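You operate a simulated robot arm through the tools that you are given. There is no shell and no other tool. Be economical: measure what you need, move in short steps, check, and stop when the job is done.

The job below is to be done with a simulated two-armed robot. You get a single attempt, and the scene is never put back.

TASK
Stand the green-banded pipe on the square plate and tack it all round at 100 A.
Fine: four tacks, the second opposite the first; torch back in its holder. Set down upright: what you pick out.

Only the result counts: the job must be done as asked and must still hold three seconds after the hand-in. Knocking over, shifting, dropping, spilling or breaking anything else fails it.

THE ROBOT
Two 7-joint arms with fingered hands on one trunk, on a base that drives. Base frame: it is fixed to the floor where the robot stands at the start and does not move with it; the origin is under the middle of the robot, x ahead of it, y to its left, z up. Readings come in m, degrees, newtons and seconds.
The left shoulder is at the start at [0.05, 0.186, 1.232], the right one opposite. With the tool pointing down near the work surface each hand reaches from about 0.1 to 0.78 m from the robot's upright axis, wherever it stands, measured 20 degrees to its own side. Places, roughly: green-banded pipe, orange-banded pipe [0.25, -1.25, 1]. Payload 3.6 kg a hand.
The TCP of each hand is the grasp point between the finger pads, 0.026 m short of the fingertips. In the tool frame z runs along the fingers and y along their closing line. The gripper opens to 0.088 m. The gripper's body begins 0.03 m behind the TCP. The gripper is a hand of 3 fingers: y runs from the thumb to the fingers, the wrist lies at [-0.017, -0.098, -0.164] in the tool frame, and closing takes about 1.5 s.
Orientation is that of the tool frame in the base frame, as a unit quaternion [x, y, z, w]. With the fingers straight down and the wrist toward the robot, the tool's x, y and z point along [0, 1, 0], [1, 0, 0] and [0, 0, -1] of the base frame.

THE INTERFACE
- The arms move only by the tool move_arm. It takes "left_rows", "right_rows" or both (then of equal length, played together; a hand with none holds still); each is a list of rows, each an object of numbers (a shift or turn left out is 0, a gripper value left out holds the last): "x", "y", "z": the shift along the tool's x, y, z in m; "rx", "ry", "rz": the turn, a rotation vector about the tool's x, y, z in degrees. In form: [{"x": .., "y": .., "z": .., "rx": .., "ry": .., "rz": ..}, ...]. A call has 1 to 20 rows; each row is the pose to reach, as a shift and turn from the pose commanded when the call began, along the tool's axes at that moment. "left_hand" and "right_hand" are, for a hand that has rows, the opening, from 0 (shut) to 1 (fully open), set as the call begins (left out, the last holds). Rows are played at 5 a second. More than 0.05 m and 8.6 degrees between two rows, or a gripper value outside its range, and nothing of the call is played. Where a pose cannot be reached the arm comes as near as it can. A force on the tool above 40 N (or 10 N above the force at the start of the call, whichever is more), or a blocked arm, ends the call early, and 0.2 s more pass. Each finger travels about 0.153 m/s and halts on what it meets, pressing with about 21 N; the grip force reading is that of the motor and also rises with nothing between the fingers. The clock runs only during rows and for 0.2 s after the last one: add rows that repeat a pose to give the fingers time. It gives the time, the measured TCP pose, the force on the tool (base axes), the opening and the grip force at its end, in the units of the frame above (readings bear some noise), with the torque about the TCP (base axes, N m) and any sound that the robot's microphone picked up, and new pictures: "views" is both (left out), scene, wrist or none (wrist: the cameras of the hands that moved).
- Cameras (640 x 400 px; columns grow to the right, rows downward): "scene" is now at [0.2155, -0.0641, 1.171]; the picture's right is [-0.67, -0.75, 0.00], its down [-0.08, 0.07, -0.99] and it looks along [0.74, -0.66, -0.11] (base axes); focal length 214 px, centre (320, 200). "left" rides on the left gripper at [-0.056, -0.08, -0.102] in its tool frame; the picture's right is [-0.73, -0.32, 0.60], its down [0.62, -0.67, 0.41] and it looks along [0.27, 0.68, 0.69] (tool axes); focal length 247 px, centre (320, 200). "right" rides on the right gripper at [0.056, -0.08, -0.102] in its tool frame; the picture's right is [-0.73, 0.32, -0.60], its down [-0.62, -0.67, 0.41] and it looks along [-0.27, 0.67, 0.69] (tool axes); focal length 247 px, centre (320, 200). There is no depth. A picture from a camera that has moved, and an enlarged one, comes with that camera's place and axes in the base frame and with its lens.
- slide_trunk(by): slides the trunk up (or, below 0, down) by that many m; the arms and the scene camera ride with it, the base frame stays. It gives what a move gives, with no picture.
- steer(legs): drives the robot by 1 to 6 legs, each [ahead, left, turn to the left] in m, m and degrees, along the robot's own axes; the way and the turn of a leg run together, so that a leg with both is an arc; at most 1.5 m and 180 degrees a leg. The arms and the cameras ride along, it lands a little off, and it stops where it bumps. It gives what a move gives, and a new picture of the scene camera.
- finger_targets(fingers, thumb_bend, thumb_turn, hand): sets how far each is bent, from 0 (flat) to 100 (curled in); at 30 the hand is open as for a grip, at 70 the pads meet at the TCP. One left out holds its place. A second passes; each finger stops where it meets its share of the squeeze, and holds until it gets a number again. A gripper value or a shape takes the hand back. It gives what a move gives, with no picture; readings hold the bend of each and the force on the fingers (four entries, about 0 where the hand has none), thumb and palm. thumb_turn goes from beside the hand (0) to across from the fingers (100), as for a grip.
- hand_shape(shape, hand): the hand has 3 fingers and takes this shape, open, in about a second: jaw (thumb against the fingers, like two jaws); tri (thumb and two fingers); tip (a fingertip pinch); poke (one finger out to press); point (the index stretched); flat (the hand flat); cup (the hand cupped); fist (a fist). The gripper value then closes the fingers along that shape, each until it touches; the sizes above hold for jaw. It gives what a move gives, with no picture.
- head_to(pan, tilt): turns the head with the scene camera to pan (to the left, within 60 degrees either way) and tilt (down, from -29 to 69), counted from straight ahead of the robot. It gives what a move gives, and a new picture of the scene camera.
- close_up(camera, box): a new picture of the part [left, top, right, bottom] of that camera's present view, enlarged. It takes no simulated time.
- close_job(): hands the job in; it is judged then, once.

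Go step by step. Nothing tells you exact positions but the pictures and the camera data: compare them with the known pose of the tool, close in by small moves and look again before you grip or let go. The budget is 120 turns and 260 pictures, counting those below and the enlarged ones. Unless the task says otherwise, let go and move clear before handing in, and close with one line.

The tools are called after "Call:" as a command line: name --argument value ..., lists and objects as JSON in quotes. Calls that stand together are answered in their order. move_arm: Moves the arms, as the interface text tells. Its arguments: {"type":"object","properties":{"left_rows":{"type":"array"},"left_hand":{"type":"number"},"right_rows":{"type":"array"},"right_hand":{"type":"number"},"views":{"type":"string","enum":["both","scene","wrist","none"]}},"required":[]} The other tools are called the same way: slide_trunk (by) slides the trunk up or down; hand_shape (shape, hand) gives the hand a shape; finger_targets (fingers, thumb_bend, thumb_turn, hand) moves the fingers one by one; steer (legs) drives the base; head_to (pan, tilt) turns the head that bears the scene camera; close_up (camera, box) takes an enlarged picture of a part of a camera's view; close_job () hands the job in.

At the start:

```text
t: 0.0
left_eef_pos: [0.4131, -0.0076, 1.25]
left_ee_rot: [0.707, 0.707, 0.0, 0.001]
left_contact_force: [0.0, -0.9, 0.0]
left_moment: [0.0, 0.02, 0.02]
left_grip_width: 0.0876
left_grip_force: 0.0
left_shape: jaw
left_bend: [30.0, 30.0, 98.0]
left_finger forces: [0.0, 0.0, 0.0, 0.0, 0.1, 0.0]
right_eef_pos: [0.3955, -0.4133, 1.1551]
right_ee_rot: [0.707, 0.707, -0.001, 0.0]
right_contact_force: [-0.1, 0.5, -0.7]
right_moment: [0.0, 0.0, -0.02]
right_grip_width: 0.088
right_grip_force: 0.0
right_shape: jaw
right_bend: [30.0, 30.0, 98.0]
right_finger forces: [0.1, 0.0, 0.0, 0.0, 0.0, 0.1]
trunk travel left (down, up): [-0.375, 0.382]
robot x, y, heading: [-0.0003, -0.0035, 0.0]
head pan, tilt: [-41.8, 6.3]
```

scene: 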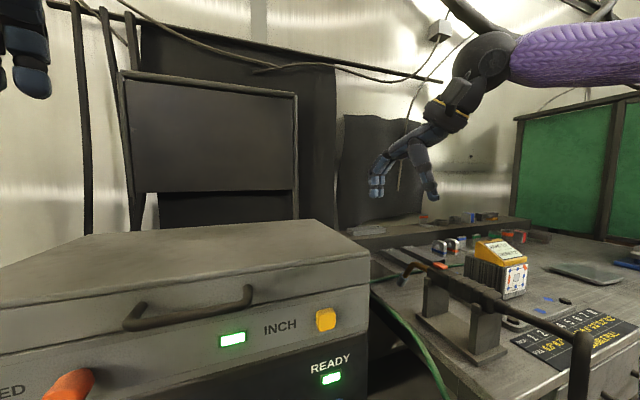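
right: 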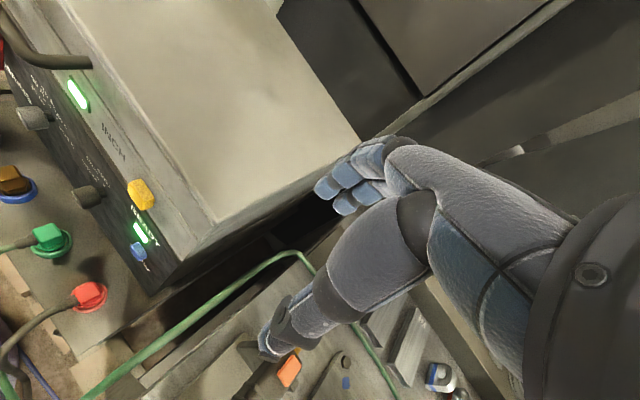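
left: 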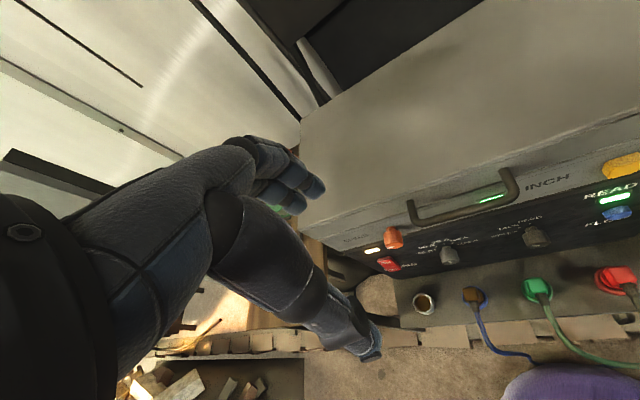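

I see a welding machine ahead and a bench to the right with a torch holder and parts. I'll look around with the head first.

Call:
head_to --pan -60 --tilt 30

Call:
head_to --pan 0 --tilt 35

```text
t: 0.9
left_eef_pos: [0.4127, -0.0098, 1.2508]
left_ee_rot: [0.707, 0.707, 0.0, 0.001]
left_contact_force: [0.4, -0.5, -0.1]
left_moment: [-0.02, 0.01, 0.0]
left_grip_width: 0.0876
left_grip_force: 0.1
left_shape: jaw
left_bend: [30.0, 30.0, 98.0]
left_finger forces: [0.1, 0.1, 0.1, 0.0, 0.0, 0.0]
right_eef_pos: [0.3969, -0.4125, 1.1552]
right_ee_rot: [0.707, 0.707, 0.0, 0.0]
right_contact_force: [0.3, -0.4, 0.5]
right_moment: [-0.02, 0.01, -0.02]
right_grip_width: 0.0878
right_grip_force: 0.1
right_shape: jaw
right_bend: [30.0, 30.0, 98.0]
right_finger forces: [0.1, 0.1, 0.0, 0.1, 0.1, 0.1]
trunk travel left (down, up): [-0.375, 0.382]
robot x, y, heading: [0.0021, 0.0015, -0.1]
head pan, tilt: [-60.0, 30.0]
camera scene: at [0.1921, -0.0809, 1.1327], right [-0.87, -0.5, 0.0], down [-0.25, 0.43, -0.87], along [0.43, -0.75, -0.5], focal length 214 px, centre (320, 200)
```

scene: 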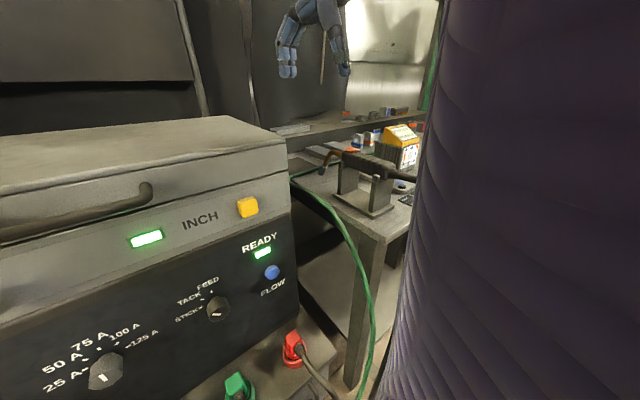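

```text
t: 2.2
left_eef_pos: [0.4121, -0.0088, 1.2503]
left_ee_rot: [0.707, 0.707, 0.0, 0.0]
left_contact_force: [-0.2, 0.0, -0.3]
left_moment: [-0.02, 0.02, -0.01]
left_grip_width: 0.0879
left_grip_force: 0.0
left_shape: jaw
left_bend: [30.0, 30.0, 98.0]
left_finger forces: [0.0, 0.1, 0.1, 0.0, 0.1, 0.1]
right_eef_pos: [0.3958, -0.413, 1.1552]
right_ee_rot: [0.707, 0.707, -0.001, 0.0]
right_contact_force: [-0.5, 0.4, -0.1]
right_moment: [0.01, 0.0, -0.01]
right_grip_width: 0.0877
right_grip_force: 0.0
right_shape: jaw
right_bend: [30.0, 30.0, 98.0]
right_finger forces: [0.0, 0.0, 0.0, 0.0, 0.0, 0.1]
trunk travel left (down, up): [-0.375, 0.382]
robot x, y, heading: [-0.002, 0.0013, -0.3]
head pan, tilt: [0.0, 35.0]
camera scene: at [0.2348, -0.0027, 1.1249], right [0.0, -1.0, 0.0], down [-0.57, 0.0, -0.82], along [0.82, 0.0, -0.57], focal length 214 px, centre (320, 200)
```

scene: 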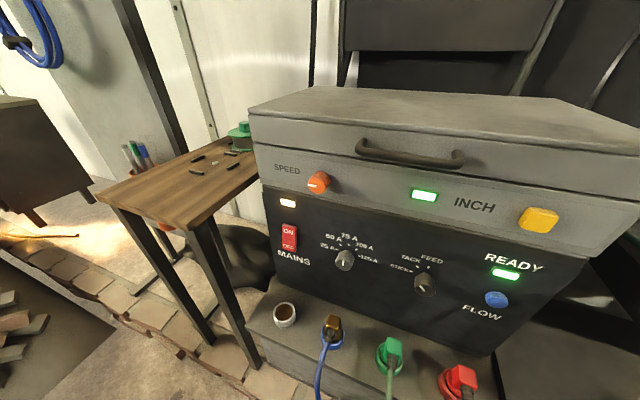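

The machine has mains, current knob (25–125 A), mode knob (stick/tack/feed), flow, inch. I zoom in on the panel and look left.

Call:
close_up --camera "scene" --box '[260, 150, 420, 300]'

Call:
close_up --camera "scene" --box '[380, 220, 560, 320]'

Call:
close_up --camera "scene" --box '[240, 280, 500, 400]'

```text
2.67 times, centred on (340, 225) of scene
camera zoom: at [0.2348, -0.0027, 1.1249], right [0.0, -1.0, 0.0], down [-0.57, 0.0, -0.82], along [0.82, 0.0, -0.57], focal length 572 px, centre (267, 133)
```

zoom: 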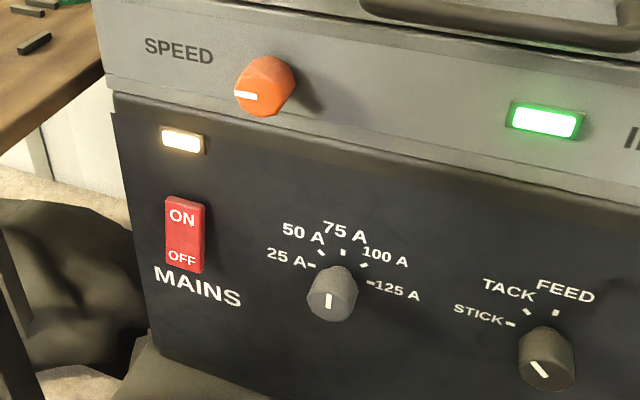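

```text
3.56 times, centred on (470, 270) of scene
camera zoom: at [0.2348, -0.0027, 1.1249], right [0.0, -1.0, 0.0], down [-0.57, 0.0, -0.82], along [0.82, 0.0, -0.57], focal length 763 px, centre (-213, -49)
```

zoom: 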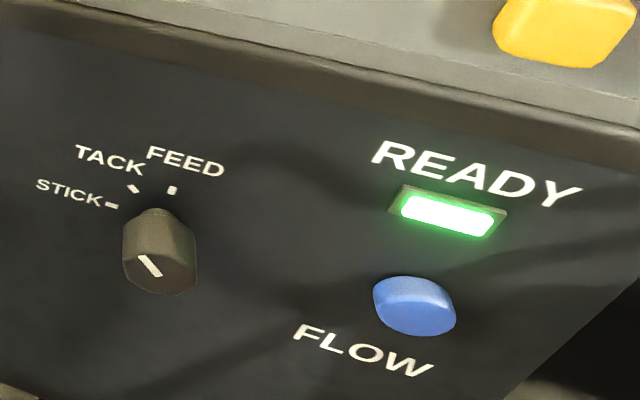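

```text
2.46 times, centred on (370, 340) of scene
camera zoom: at [0.2348, -0.0027, 1.1249], right [0.0, -1.0, 0.0], down [-0.57, 0.0, -0.82], along [0.82, 0.0, -0.57], focal length 528 px, centre (197, -145)
```

zoom: 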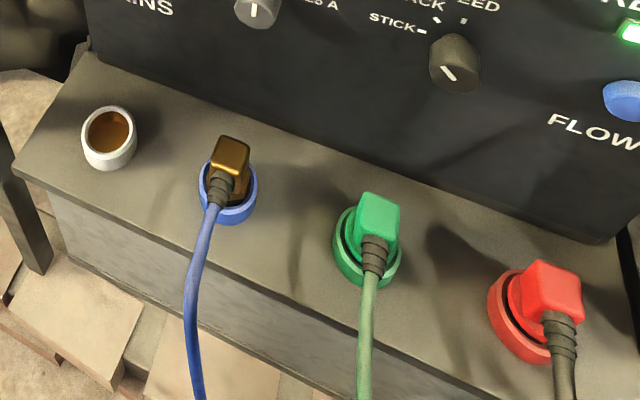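

The current knob points to 75 A and the mode knob to TACK; mains is on. Now I turn right to see the bench.

Call:
steer --legs '[[0, 0, -60]]'

Call:
head_to --pan -15 --tilt 25

```text
t: 5.2
left_eef_pos: [0.1959, -0.3623, 1.2494]
left_ee_rot: [0.967, 0.256, 0.0, 0.0]
left_contact_force: [-0.3, -0.4, 0.1]
left_moment: [-0.01, 0.04, -0.01]
left_grip_width: 0.0873
left_grip_force: 0.0
left_shape: jaw
left_bend: [30.0, 30.0, 98.0]
left_finger forces: [0.0, 0.0, 0.1, 0.1, 0.0, 0.0]
right_eef_pos: [-0.162, -0.5492, 1.1561]
right_ee_rot: [0.967, 0.255, 0.0, 0.0]
right_contact_force: [0.6, -0.1, -0.4]
right_moment: [0.03, -0.02, 0.03]
right_grip_width: 0.0875
right_grip_force: 0.1
right_shape: jaw
right_bend: [30.0, 30.0, 98.0]
right_finger forces: [0.0, 0.1, 0.0, 0.1, 0.0, 0.0]
trunk travel left (down, up): [-0.375, 0.382]
robot x, y, heading: [-0.0009, -0.0005, -60.5]
head pan, tilt: [0.0, 35.0]
camera scene: at [0.1161, -0.2067, 1.1249], right [-0.87, -0.5, 0.0], down [-0.28, 0.5, -0.82], along [0.41, -0.71, -0.57], focal length 214 px, centre (320, 200)
```

scene: 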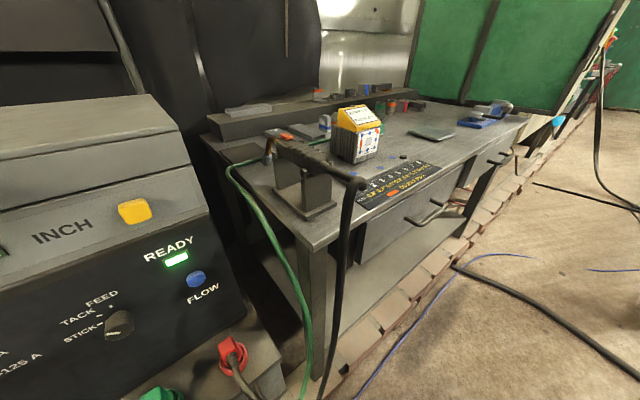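

```text
t: 6.0
left_eef_pos: [0.1962, -0.3618, 1.2492]
left_ee_rot: [0.967, 0.256, 0.0, 0.0]
left_contact_force: [-0.5, -0.3, 0.2]
left_moment: [-0.03, -0.02, 0.02]
left_grip_width: 0.0877
left_grip_force: 0.0
left_shape: jaw
left_bend: [30.0, 30.0, 98.0]
left_finger forces: [0.0, 0.0, 0.0, 0.0, 0.1, 0.0]
right_eef_pos: [-0.1616, -0.5481, 1.1554]
right_ee_rot: [0.967, 0.256, 0.001, 0.0]
right_contact_force: [-0.5, 0.2, -0.4]
right_moment: [0.01, 0.01, 0.02]
right_grip_width: 0.0875
right_grip_force: 0.0
right_shape: jaw
right_bend: [30.0, 30.0, 98.0]
right_finger forces: [0.0, 0.0, 0.1, 0.1, 0.0, 0.0]
trunk travel left (down, up): [-0.375, 0.382]
robot x, y, heading: [0.0012, -0.0001, -60.2]
head pan, tilt: [-15.0, 25.0]
camera scene: at [0.0961, -0.2193, 1.1406], right [-0.97, -0.26, 0.0], down [-0.11, 0.41, -0.91], along [0.23, -0.88, -0.42], focal length 214 px, centre (320, 200)
```

scene: 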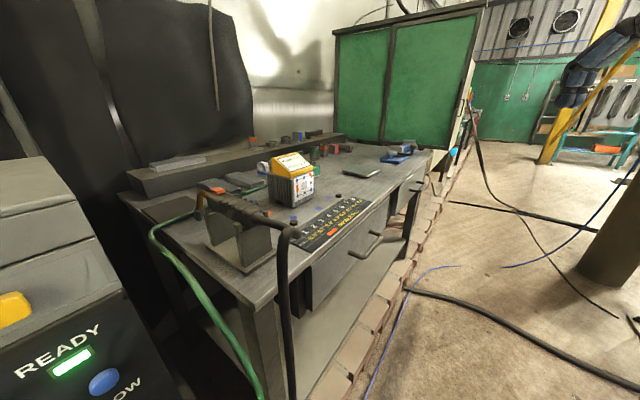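

Call:
close_up --camera "scene" --box '[120, 120, 300, 280]'

Call:
close_up --camera "scene" --box '[220, 120, 440, 260]'

```text
2.50 times, centred on (210, 200) of scene
camera zoom: at [0.0961, -0.2193, 1.1406], right [-0.97, -0.26, 0.0], down [-0.11, 0.41, -0.91], along [0.23, -0.88, -0.42], focal length 536 px, centre (595, 200)
```

zoom: 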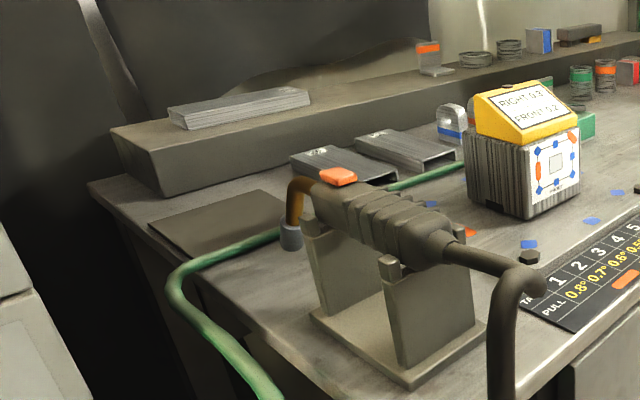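

```text
2.86 times, centred on (330, 190) of scene
camera zoom: at [0.0961, -0.2193, 1.1406], right [-0.97, -0.26, 0.0], down [-0.11, 0.41, -0.91], along [0.23, -0.88, -0.42], focal length 613 px, centre (291, 229)
```

zoom: 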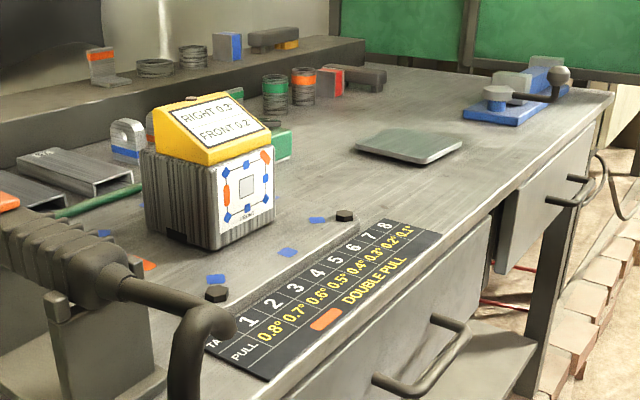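

There is a torch in a holder, an inclinometer on a block, the pipes and a chart of tack pulls. I drive to face the bench for a closer look.

Call:
steer --legs '[[0, -0.59, 0], [0.35, 0, 0], [0, 0, 37]]'

Call:
head_to --pan 15 --tilt 40

```text
t: 12.9
left_eef_pos: [0.0555, -0.7496, 1.2493]
left_ee_rot: [0.83, 0.558, 0.001, 0.0]
left_contact_force: [0.6, -0.5, 0.1]
left_moment: [-0.03, -0.01, 0.03]
left_grip_width: 0.0876
left_grip_force: 0.1
left_shape: jaw
left_bend: [30.0, 30.0, 98.0]
left_finger forces: [0.1, 0.0, 0.0, 0.0, 0.1, 0.0]
right_eef_pos: [-0.1117, -1.1177, 1.1544]
right_ee_rot: [0.829, 0.559, 0.0, -0.001]
right_contact_force: [0.4, -0.4, -0.1]
right_moment: [0.0, -0.03, -0.01]
right_grip_width: 0.0878
right_grip_force: 0.0
right_shape: jaw
right_bend: [30.0, 30.0, 98.0]
right_finger forces: [0.1, 0.1, 0.1, 0.0, 0.0, 0.1]
trunk travel left (down, up): [-0.375, 0.382]
robot x, y, heading: [-0.3238, -0.5874, -22.1]
head pan, tilt: [-15.0, 25.0]
camera scene: at [-0.1142, -0.699, 1.1406], right [-0.6, -0.8, 0.0], down [-0.34, 0.25, -0.91], along [0.72, -0.55, -0.42], focal length 214 px, centre (320, 200)
```

scene: 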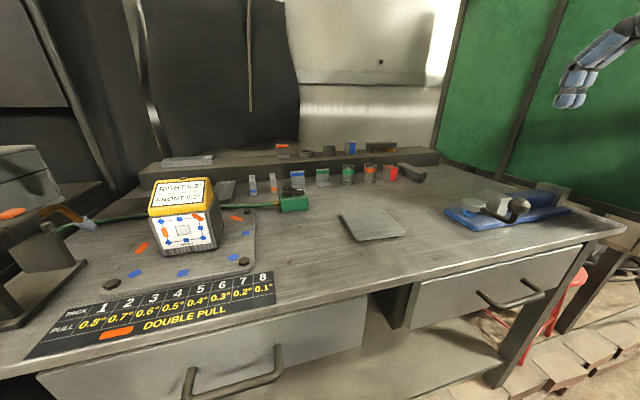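

```text
t: 13.8
left_eef_pos: [0.0547, -0.7493, 1.2492]
left_ee_rot: [0.83, 0.558, 0.001, 0.0]
left_contact_force: [-0.4, 0.2, 0.0]
left_moment: [-0.01, -0.01, -0.01]
left_grip_width: 0.0878
left_grip_force: 0.1
left_shape: jaw
left_bend: [30.0, 30.0, 98.0]
left_finger forces: [0.1, 0.0, 0.0, 0.0, 0.0, 0.1]
right_eef_pos: [-0.1126, -1.1169, 1.1542]
right_ee_rot: [0.83, 0.558, 0.0, -0.001]
right_contact_force: [-0.1, -0.8, -0.3]
right_moment: [0.03, 0.05, 0.0]
right_grip_width: 0.0876
right_grip_force: 0.2
right_shape: jaw
right_bend: [30.0, 30.0, 98.0]
right_finger forces: [0.0, 0.0, 0.1, 0.0, 0.0, 0.1]
trunk travel left (down, up): [-0.375, 0.382]
robot x, y, heading: [-0.3265, -0.5848, -22.0]
head pan, tilt: [15.0, 40.0]
camera scene: at [-0.1034, -0.6541, 1.1173], right [-0.12, -0.99, 0.0], down [-0.64, 0.08, -0.77], along [0.76, -0.09, -0.64], focal length 214 px, centre (320, 200)
```

scene: 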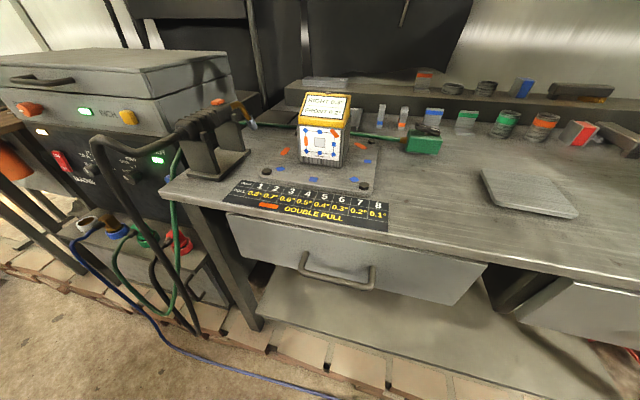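

Call:
close_up --camera "scene" --box '[225, 75, 385, 225]'

Call:
close_up --camera "scene" --box '[360, 65, 640, 225]'

Call:
close_up --camera "scene" --box '[80, 80, 260, 260]'

```text
2.67 times, centred on (305, 150) of scene
camera zoom: at [-0.1034, -0.6541, 1.1173], right [-0.12, -0.99, 0.0], down [-0.64, 0.08, -0.77], along [0.76, -0.09, -0.64], focal length 572 px, centre (360, 333)
```

zoom: 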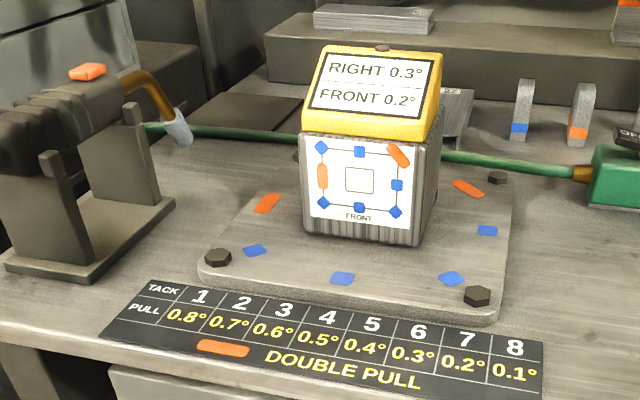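

```text
2.29 times, centred on (500, 145) of scene
camera zoom: at [-0.1034, -0.6541, 1.1173], right [-0.12, -0.99, 0.0], down [-0.64, 0.08, -0.77], along [0.76, -0.09, -0.64], focal length 490 px, centre (-91, 326)
```

zoom: 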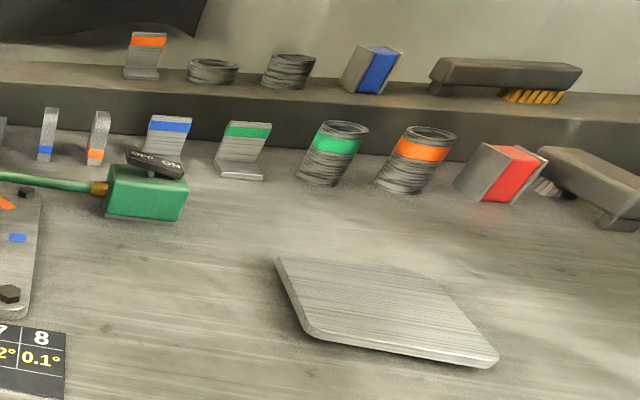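

```text
2.22 times, centred on (170, 170) of scene
camera zoom: at [-0.1034, -0.6541, 1.1173], right [-0.12, -0.99, 0.0], down [-0.64, 0.08, -0.77], along [0.76, -0.09, -0.64], focal length 477 px, centre (653, 267)
```

zoom: 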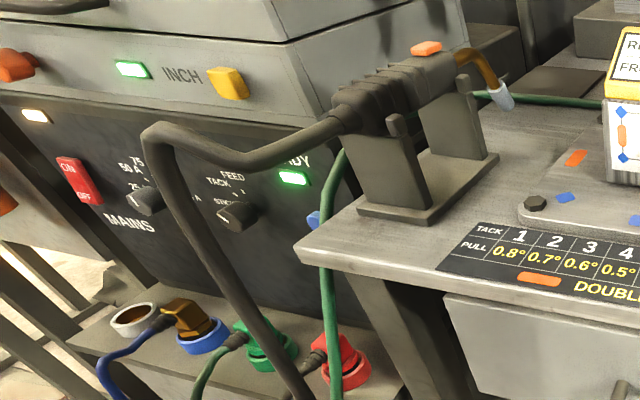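

Call:
close_up --camera "scene" --box '[380, 115, 460, 165]'

Call:
close_up --camera "scene" --box '[160, 90, 260, 190]'

Call:
head_to --pan -40 --tilt 40

```text
8.00 times, centred on (420, 140) of scene
camera zoom: at [-0.1034, -0.6541, 1.1173], right [-0.12, -0.99, 0.0], down [-0.64, 0.08, -0.77], along [0.76, -0.09, -0.64], focal length 1716 px, centre (-480, 680)
```

zoom: 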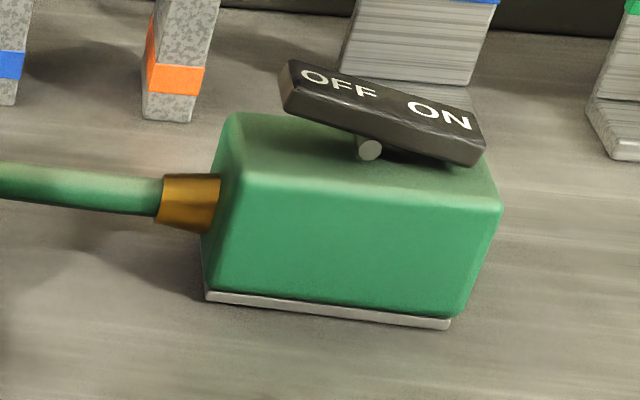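

```text
4.00 times, centred on (210, 140) of scene
camera zoom: at [-0.1034, -0.6541, 1.1173], right [-0.12, -0.99, 0.0], down [-0.64, 0.08, -0.77], along [0.76, -0.09, -0.64], focal length 858 px, centre (760, 440)
```

zoom: 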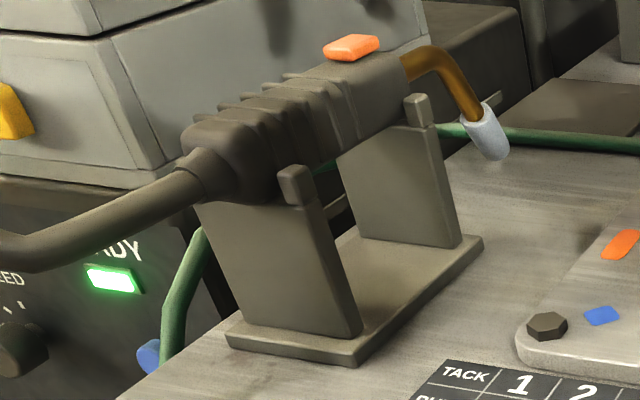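

```text
t: 15.1
left_eef_pos: [0.0552, -0.7498, 1.2492]
left_ee_rot: [0.829, 0.559, 0.0, 0.0]
left_contact_force: [0.4, -1.0, 1.2]
left_moment: [-0.04, 0.01, -0.01]
left_grip_width: 0.0876
left_grip_force: 0.1
left_shape: jaw
left_bend: [30.0, 30.0, 98.0]
left_finger forces: [0.0, 0.1, 0.1, 0.0, 0.0, 0.0]
right_eef_pos: [-0.112, -1.1175, 1.1555]
right_ee_rot: [0.829, 0.559, 0.0, 0.0]
right_contact_force: [-0.2, 0.6, 0.3]
right_moment: [0.04, 0.01, 0.04]
right_grip_width: 0.0877
right_grip_force: 0.0
right_shape: jaw
right_bend: [30.0, 30.0, 98.0]
right_finger forces: [0.0, 0.0, 0.0, 0.0, 0.1, 0.1]
trunk travel left (down, up): [-0.375, 0.382]
robot x, y, heading: [-0.3223, -0.5869, -22.1]
head pan, tilt: [-40.0, 40.0]
camera scene: at [-0.148, -0.7187, 1.1173], right [-0.88, -0.47, 0.0], down [-0.3, 0.57, -0.77], along [0.36, -0.68, -0.64], focal length 214 px, centre (320, 200)
```

scene: 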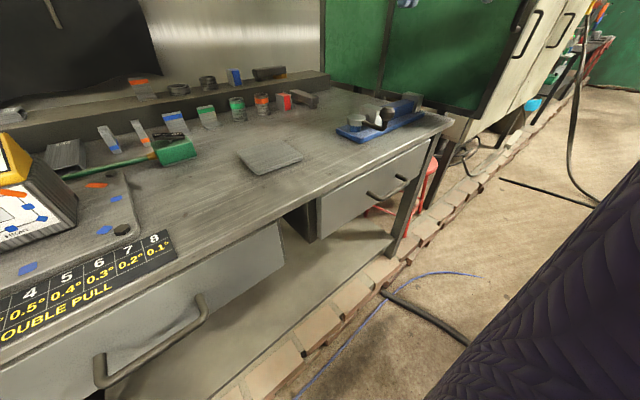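

The bench is turned about −22°, its top near z 0.90. The loose square plate lies around (0.13, −1.02), with the green pipe around (0.33, −1.14). The earth magnet is ON. I creep closer and look straight at the pipes.

Call:
steer --legs '[[0.1, -0.05, 0]]'

Call:
head_to --pan -20 --tilt 35

```text
t: 16.3
left_eef_pos: [0.1313, -0.8327, 1.2501]
left_ee_rot: [0.829, 0.559, 0.0, 0.0]
left_contact_force: [0.6, -0.2, -0.5]
left_moment: [0.01, 0.0, -0.01]
left_grip_width: 0.0878
left_grip_force: 0.1
left_shape: jaw
left_bend: [30.0, 30.0, 98.0]
left_finger forces: [0.0, 0.1, 0.1, 0.0, 0.0, 0.0]
right_eef_pos: [-0.0344, -1.2036, 1.1541]
right_ee_rot: [0.829, 0.559, 0.0, 0.0]
right_contact_force: [-0.2, -1.0, 0.1]
right_moment: [0.04, 0.02, 0.0]
right_grip_width: 0.088
right_grip_force: 0.1
right_shape: jaw
right_bend: [30.0, 30.0, 98.0]
right_finger forces: [0.1, 0.1, 0.0, 0.0, 0.0, 0.0]
trunk travel left (down, up): [-0.375, 0.382]
robot x, y, heading: [-0.253, -0.6719, -22.1]
head pan, tilt: [-40.0, 40.0]
camera scene: at [-0.0724, -0.8039, 1.117], right [-0.88, -0.47, 0.0], down [-0.3, 0.57, -0.77], along [0.36, -0.68, -0.64], focal length 214 px, centre (320, 200)
```

scene: 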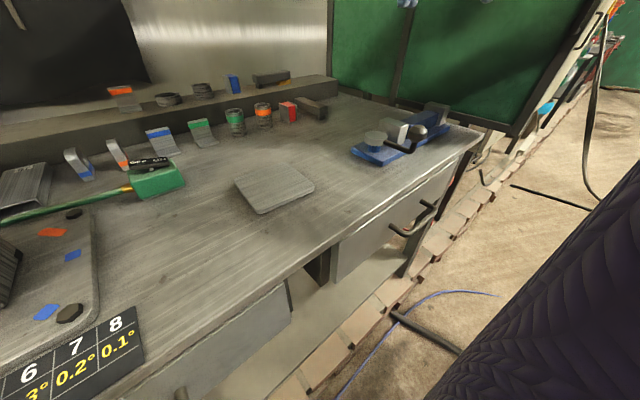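

```text
t: 17.1
left_eef_pos: [0.1294, -0.8324, 1.249]
left_ee_rot: [0.829, 0.559, 0.0, 0.0]
left_contact_force: [-0.6, 1.1, 0.8]
left_moment: [0.04, -0.01, -0.02]
left_grip_width: 0.0877
left_grip_force: 0.0
left_shape: jaw
left_bend: [30.0, 30.0, 98.0]
left_finger forces: [0.0, 0.1, 0.0, 0.1, 0.0, 0.0]
right_eef_pos: [-0.0359, -1.2016, 1.1548]
right_ee_rot: [0.829, 0.559, 0.0, 0.001]
right_contact_force: [-1.0, 0.4, -0.2]
right_moment: [0.0, 0.0, 0.02]
right_grip_width: 0.0873
right_grip_force: 0.1
right_shape: jaw
right_bend: [30.0, 30.0, 98.0]
right_finger forces: [0.0, 0.1, 0.1, 0.0, 0.1, 0.0]
trunk travel left (down, up): [-0.375, 0.382]
robot x, y, heading: [-0.2523, -0.6668, -21.9]
head pan, tilt: [-20.0, 35.0]
camera scene: at [-0.0479, -0.7867, 1.1248], right [-0.67, -0.74, 0.0], down [-0.43, 0.38, -0.82], along [0.61, -0.55, -0.57], focal length 214 px, centre (320, 200)
```

scene: 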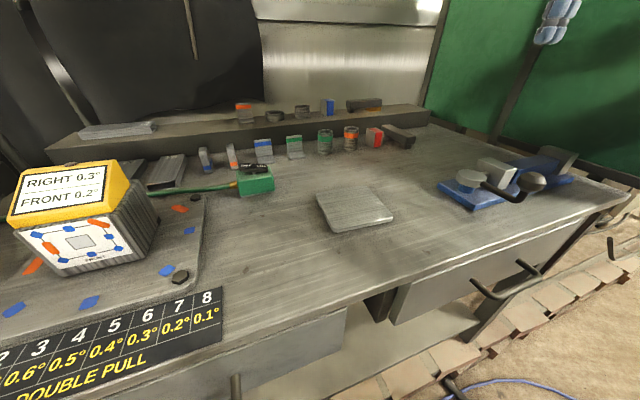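

Call:
close_up --camera "scene" --box '[240, 90, 440, 240]'

```text
2.67 times, centred on (340, 165) of scene
camera zoom: at [-0.0479, -0.7867, 1.1248], right [-0.67, -0.74, 0.0], down [-0.43, 0.38, -0.82], along [0.61, -0.55, -0.57], focal length 572 px, centre (267, 293)
```

zoom: 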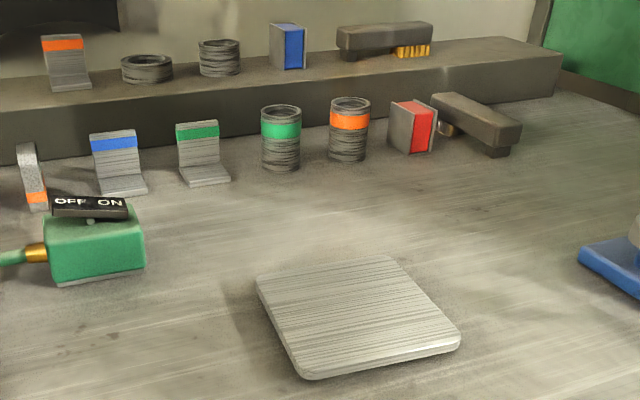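

Pipe base estimated at (0.348, −1.161). I bring the right hand above it, still high, to look with the wrist camera.

Call:
move_arm --right_rows '[{"x": 0.025, "y": 0.04}, {"x": 0.05, "y": 0.08}, {"x": 0.075, "y": 0.12}, {"x": 0.1, "y": 0.16}, {"x": 0.125, "y": 0.2}, {"x": 0.15, "y": 0.24}, {"x": 0.165, "y": 0.27}, {"x": 0.182, "y": 0.29}, {"x": 0.182, "y": 0.29}]'

```text
t: 19.1
left_eef_pos: [0.1294, -0.8332, 1.2502]
left_ee_rot: [0.829, 0.559, 0.0, 0.0]
left_contact_force: [-0.1, 0.4, -0.3]
left_moment: [-0.02, 0.02, 0.03]
left_grip_width: 0.088
left_grip_force: 0.1
left_shape: jaw
left_bend: [30.0, 30.0, 98.0]
left_finger forces: [0.1, 0.1, 0.0, 0.0, 0.1, 0.0]
right_eef_pos: [0.3, -1.145, 1.154]
right_ee_rot: [0.829, 0.56, 0.0, 0.0]
right_contact_force: [-0.1, -0.9, 0.2]
right_moment: [-0.02, 0.0, 0.0]
right_grip_width: 0.0878
right_grip_force: 0.1
right_shape: jaw
right_bend: [30.0, 30.0, 98.0]
right_finger forces: [0.1, 0.0, 0.0, 0.0, 0.0, 0.1]
trunk travel left (down, up): [-0.375, 0.382]
robot x, y, heading: [-0.2483, -0.6679, -22.2]
head pan, tilt: [-20.0, 35.0]
camera scene: at [-0.0481, -0.787, 1.1249], right [-0.67, -0.74, 0.0], down [-0.43, 0.38, -0.82], along [0.61, -0.55, -0.57], focal length 214 px, centre (320, 200)
camera right: at [0.2462, -1.061, 1.2554], right [0.02, -0.8, 0.6], down [-0.85, -0.33, -0.41], along [0.53, -0.5, -0.69], focal length 247 px, centre (320, 200)
```

scene: 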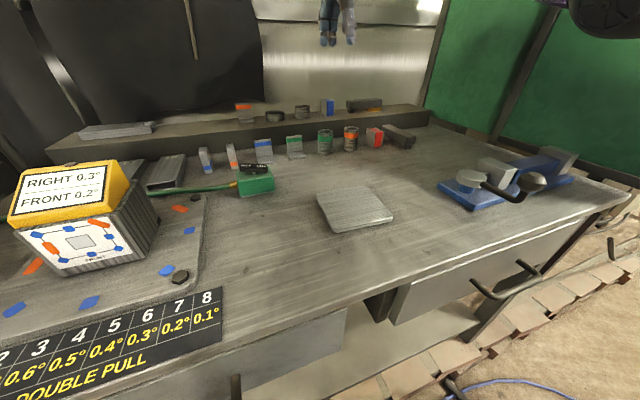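
right: 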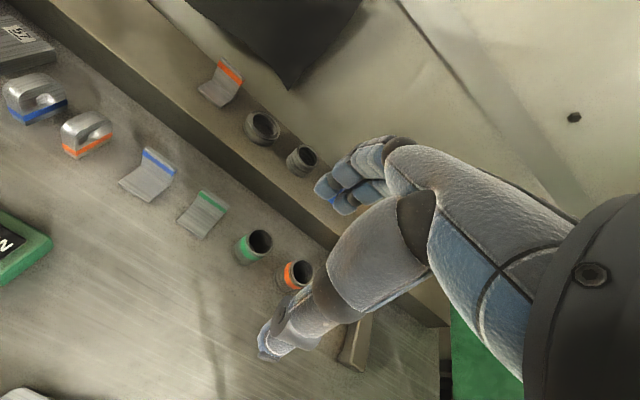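

Triangulation puts the bench top at z≈0.886 and the pipe at (0.372, −1.187), slightly out of reach, so I creep 5 cm forward.

Call:
steer --legs '[[0.055, 0, 0]]'

Call:
close_up --camera "right" --box '[160, 140, 400, 380]'

```text
t: 20.1
left_eef_pos: [0.1849, -0.8543, 1.2494]
left_ee_rot: [0.828, 0.56, 0.0, -0.001]
left_contact_force: [1.3, -1.3, 0.0]
left_moment: [0.04, 0.01, -0.01]
left_grip_width: 0.0876
left_grip_force: 0.1
left_shape: jaw
left_bend: [30.0, 30.0, 98.0]
left_finger forces: [0.1, 0.1, 0.0, 0.0, 0.0, 0.0]
right_eef_pos: [0.3553, -1.1652, 1.1536]
right_ee_rot: [0.829, 0.559, -0.002, -0.002]
right_contact_force: [0.1, 0.1, 0.0]
right_moment: [-0.01, 0.02, 0.0]
right_grip_width: 0.0877
right_grip_force: 0.1
right_shape: jaw
right_bend: [30.0, 30.0, 98.0]
right_finger forces: [0.1, 0.1, 0.0, 0.0, 0.0, 0.1]
trunk travel left (down, up): [-0.375, 0.382]
robot x, y, heading: [-0.1935, -0.6925, -21.8]
head pan, tilt: [-20.0, 35.0]
camera scene: at [0.007, -0.8086, 1.1242], right [-0.67, -0.74, 0.0], down [-0.43, 0.38, -0.82], along [0.61, -0.55, -0.58], focal length 214 px, centre (320, 200)
```

scene: 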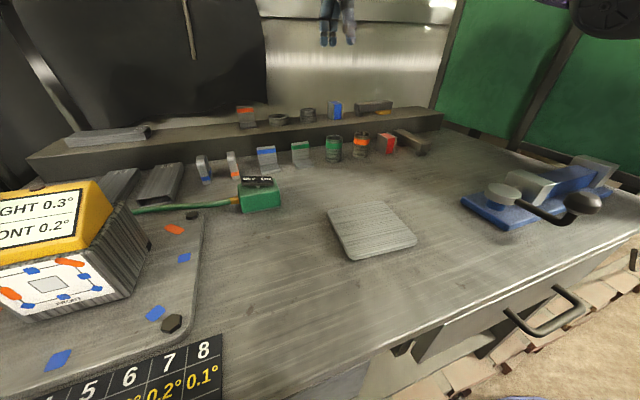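

```text
1.67 times, centred on (280, 260) of right
camera zoom: at [0.3016, -1.0826, 1.2537], right [0.02, -0.8, 0.6], down [-0.85, -0.33, -0.41], along [0.52, -0.5, -0.69], focal length 412 px, centre (387, 100)
```

zoom: 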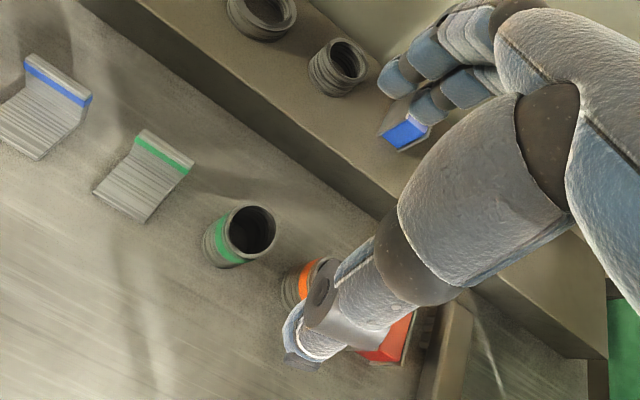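

Call:
move_arm --right_rows '[{"x": -0.006, "y": 0.012}, {"x": -0.012, "y": 0.023, "z": 0.03}, {"x": -0.012, "y": 0.023, "z": 0.07}, {"x": -0.012, "y": 0.023, "z": 0.11}, {"x": -0.012, "y": 0.023, "z": 0.14}, {"x": -0.012, "y": 0.023, "z": 0.14}]' --right_hand 1

Call:
close_up --camera "scene" --box '[260, 90, 460, 215]'

```text
t: 21.5
left_eef_pos: [0.1824, -0.8532, 1.2502]
left_ee_rot: [0.828, 0.56, 0.0, 0.0]
left_contact_force: [0.4, 0.3, -0.7]
left_moment: [0.03, 0.0, 0.01]
left_grip_width: 0.0874
left_grip_force: 0.1
left_shape: jaw
left_bend: [30.0, 30.0, 98.0]
left_finger forces: [0.0, 0.1, 0.0, 0.0, 0.0, 0.0]
right_eef_pos: [0.3682, -1.1854, 1.015]
right_ee_rot: [0.829, 0.559, 0.0, 0.0]
right_contact_force: [0.8, -0.3, 0.1]
right_moment: [-0.01, 0.0, -0.03]
right_grip_width: 0.0878
right_grip_force: 0.1
right_shape: jaw
right_bend: [30.0, 30.0, 98.0]
right_finger forces: [0.0, 0.0, 0.1, 0.0, 0.0, 0.0]
trunk travel left (down, up): [-0.375, 0.382]
robot x, y, heading: [-0.1972, -0.6891, -21.9]
head pan, tilt: [-20.0, 35.0]
camera scene: at [0.0049, -0.8076, 1.1249], right [-0.67, -0.74, 0.0], down [-0.43, 0.38, -0.82], along [0.61, -0.55, -0.57], focal length 214 px, centre (320, 200)
camera right: at [0.3137, -1.1037, 1.1169], right [0.02, -0.8, 0.6], down [-0.85, -0.33, -0.41], along [0.53, -0.5, -0.69], focal length 247 px, centre (320, 200)
```

scene: 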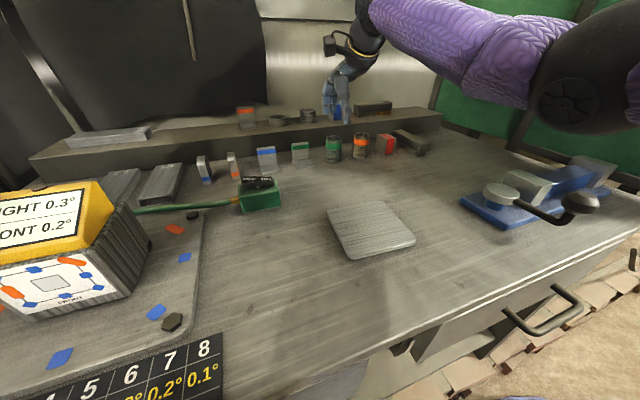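
right: 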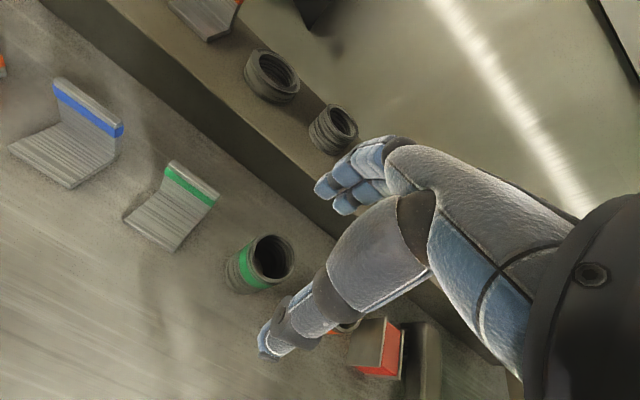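

```text
3.20 times, centred on (360, 152) of scene
camera zoom: at [0.0049, -0.8076, 1.1249], right [-0.67, -0.74, 0.0], down [-0.43, 0.38, -0.82], along [0.61, -0.55, -0.57], focal length 686 px, centre (192, 352)
```

zoom: 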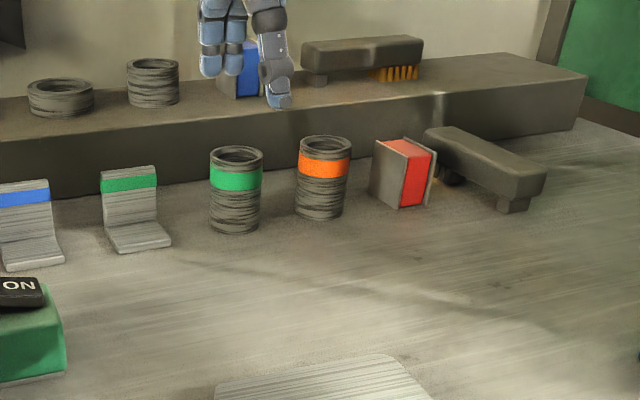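

Call:
move_arm --right_rows '[{"x": 0.001, "y": 0.004, "z": 0.03}, {"x": 0.001, "y": 0.004, "z": 0.06}, {"x": 0.001, "y": 0.004, "z": 0.085}, {"x": 0.001, "y": 0.004, "z": 0.088}]'

Call:
close_up --camera "scene" --box '[260, 90, 460, 215]'

```text
t: 22.5
left_eef_pos: [0.1827, -0.8538, 1.2504]
left_ee_rot: [0.828, 0.56, 0.0, 0.0]
left_contact_force: [1.0, 0.4, 0.1]
left_moment: [0.02, 0.02, -0.02]
left_grip_width: 0.0876
left_grip_force: 0.0
left_shape: jaw
left_bend: [30.0, 30.0, 98.0]
left_finger forces: [0.1, 0.0, 0.0, 0.0, 0.1, 0.0]
right_eef_pos: [0.3761, -1.1844, 0.9254]
right_ee_rot: [0.829, 0.56, 0.0, -0.001]
right_contact_force: [0.3, -0.5, 0.0]
right_moment: [0.02, 0.0, 0.02]
right_grip_width: 0.0879
right_grip_force: 0.0
right_shape: jaw
right_bend: [30.0, 30.0, 98.0]
right_finger forces: [0.1, 0.0, 0.0, 0.0, 0.1, 0.1]
trunk travel left (down, up): [-0.375, 0.382]
robot x, y, heading: [-0.1969, -0.6905, -21.7]
head pan, tilt: [-20.0, 35.0]
camera scene: at [0.0048, -0.8077, 1.1249], right [-0.67, -0.74, 0.0], down [-0.43, 0.38, -0.82], along [0.61, -0.55, -0.57], focal length 214 px, centre (320, 200)
camera right: at [0.3204, -1.1021, 1.0269], right [0.02, -0.8, 0.6], down [-0.85, -0.33, -0.41], along [0.53, -0.5, -0.69], focal length 247 px, centre (320, 200)
```

scene: 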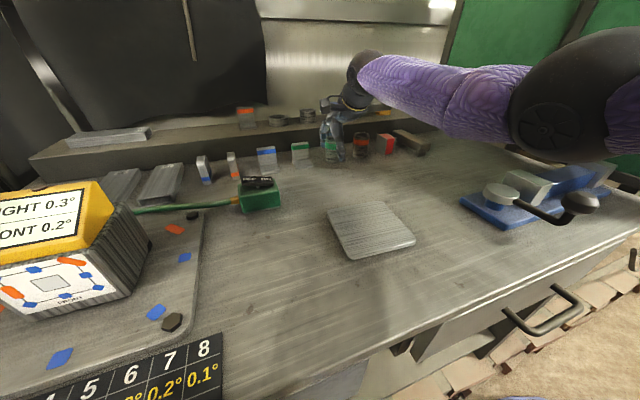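
right: 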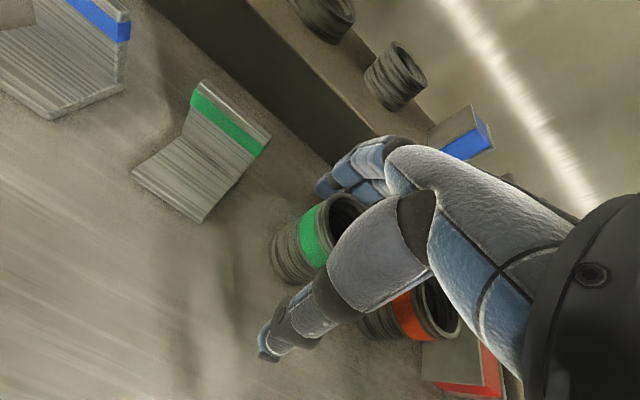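

```text
3.20 times, centred on (360, 152) of scene
camera zoom: at [0.0048, -0.8077, 1.1249], right [-0.67, -0.74, 0.0], down [-0.43, 0.38, -0.82], along [0.61, -0.55, -0.57], focal length 686 px, centre (192, 352)
```

zoom: 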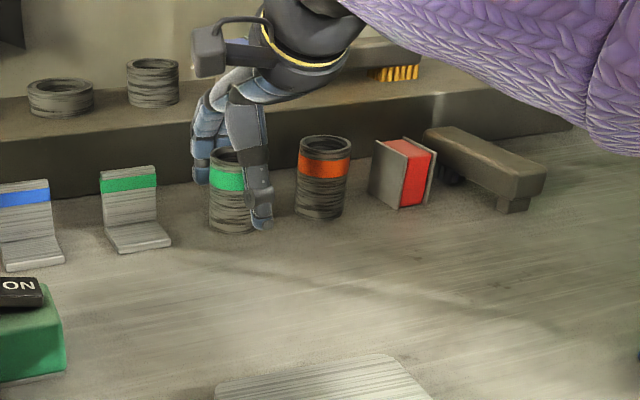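

Fingers straddle the green pipe. I close.

Call:
move_arm --right_rows '[{}, {}, {}, {}, {}, {}, {}, {}]' --right_hand 0 --views "wrist"

Call:
close_up --camera "scene" --box '[260, 90, 460, 215]'

```text
t: 24.3
left_eef_pos: [0.1818, -0.8537, 1.251]
left_ee_rot: [0.829, 0.56, 0.0, 0.0]
left_contact_force: [0.3, 0.1, 0.3]
left_moment: [-0.02, 0.0, 0.01]
left_grip_width: 0.0878
left_grip_force: 0.1
left_shape: jaw
left_bend: [30.0, 30.0, 98.0]
left_finger forces: [0.1, 0.0, 0.1, 0.0, 0.0, 0.1]
right_eef_pos: [0.3745, -1.1854, 0.9251]
right_ee_rot: [0.829, 0.559, -0.001, -0.001]
right_contact_force: [0.2, 0.0, 0.2]
right_moment: [0.0, 0.01, 0.03]
right_grip_width: 0.0329
right_grip_force: 20.3
right_shape: jaw
right_bend: [57.0, 66.0, 99.0]
right_finger forces: [3.7, 16.2, 0.0, 0.0, 19.9, 0.0]
trunk travel left (down, up): [-0.375, 0.382]
robot x, y, heading: [-0.2002, -0.6955, -22.0]
head pan, tilt: [-20.0, 35.0]
camera right: at [0.3207, -1.102, 1.0271], right [0.02, -0.8, 0.6], down [-0.85, -0.33, -0.41], along [0.53, -0.5, -0.69], focal length 247 px, centre (320, 200)
```

right: 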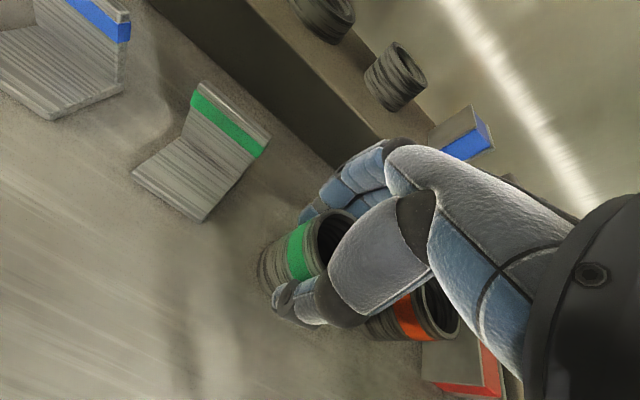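

```text
3.20 times, centred on (360, 152) of scene
camera zoom: at [0.005, -0.8078, 1.1248], right [-0.67, -0.74, 0.0], down [-0.43, 0.38, -0.82], along [0.61, -0.55, -0.57], focal length 686 px, centre (192, 352)
```

zoom: 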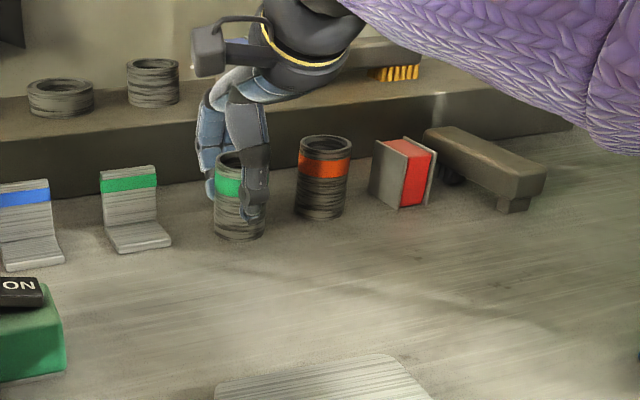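

Call:
move_arm --right_rows '[{"z": -0.02}, {"z": -0.05}, {"z": -0.09}, {"z": -0.13}, {"z": -0.13}]'

Call:
close_up --camera "scene" --box '[260, 70, 460, 195]'

```text
t: 25.5
left_eef_pos: [0.1832, -0.8543, 1.2485]
left_ee_rot: [0.829, 0.56, 0.0, 0.0]
left_contact_force: [0.4, -0.4, -0.3]
left_moment: [-0.02, 0.01, -0.01]
left_grip_width: 0.0879
left_grip_force: 0.0
left_shape: jaw
left_bend: [30.0, 30.0, 98.0]
left_finger forces: [0.0, 0.0, 0.0, 0.0, 0.0, 0.1]
right_eef_pos: [0.3762, -1.1847, 1.0584]
right_ee_rot: [0.829, 0.559, -0.001, 0.0]
right_contact_force: [0.1, 0.4, -1.5]
right_moment: [-0.01, -0.03, -0.03]
right_grip_width: 0.0327
right_grip_force: 20.9
right_shape: jaw
right_bend: [57.0, 66.0, 99.0]
right_finger forces: [4.1, 16.1, 0.1, 0.0, 20.1, 0.1]
trunk travel left (down, up): [-0.375, 0.382]
robot x, y, heading: [-0.1992, -0.6878, -21.9]
head pan, tilt: [-20.0, 35.0]
camera scene: at [0.0052, -0.808, 1.1247], right [-0.67, -0.74, 0.0], down [-0.43, 0.38, -0.82], along [0.61, -0.55, -0.57], focal length 214 px, centre (320, 200)
camera right: at [0.3225, -1.1014, 1.1593], right [0.02, -0.8, 0.6], down [-0.85, -0.33, -0.41], along [0.53, -0.5, -0.69], focal length 247 px, centre (320, 200)
```

scene: 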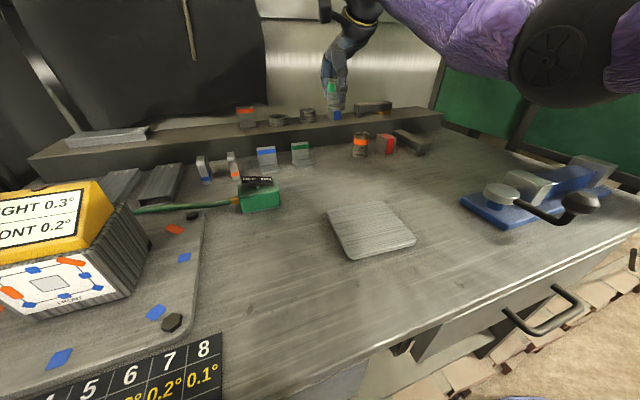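
right: 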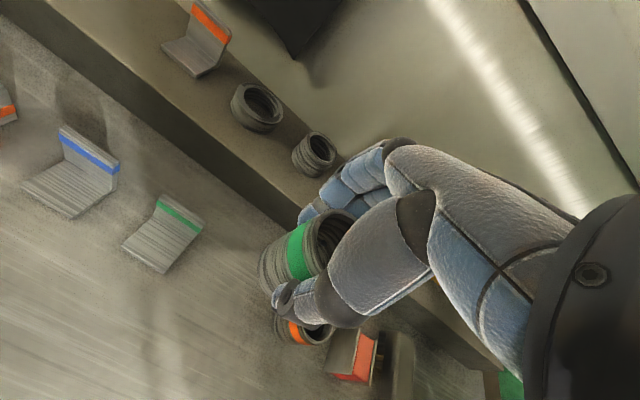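

```text
3.20 times, centred on (360, 132) of scene
camera zoom: at [0.0052, -0.808, 1.1247], right [-0.67, -0.74, 0.0], down [-0.43, 0.38, -0.82], along [0.61, -0.55, -0.57], focal length 686 px, centre (192, 416)
```

zoom: 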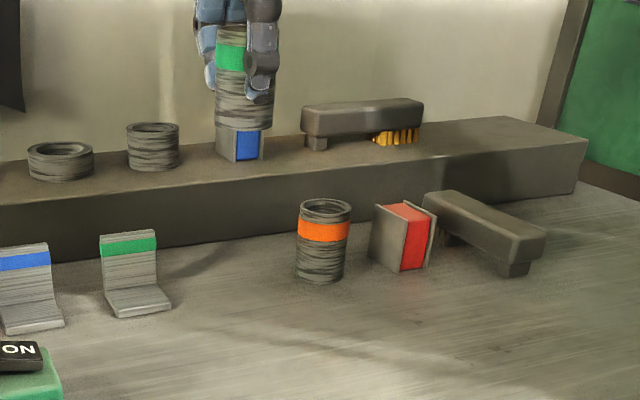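

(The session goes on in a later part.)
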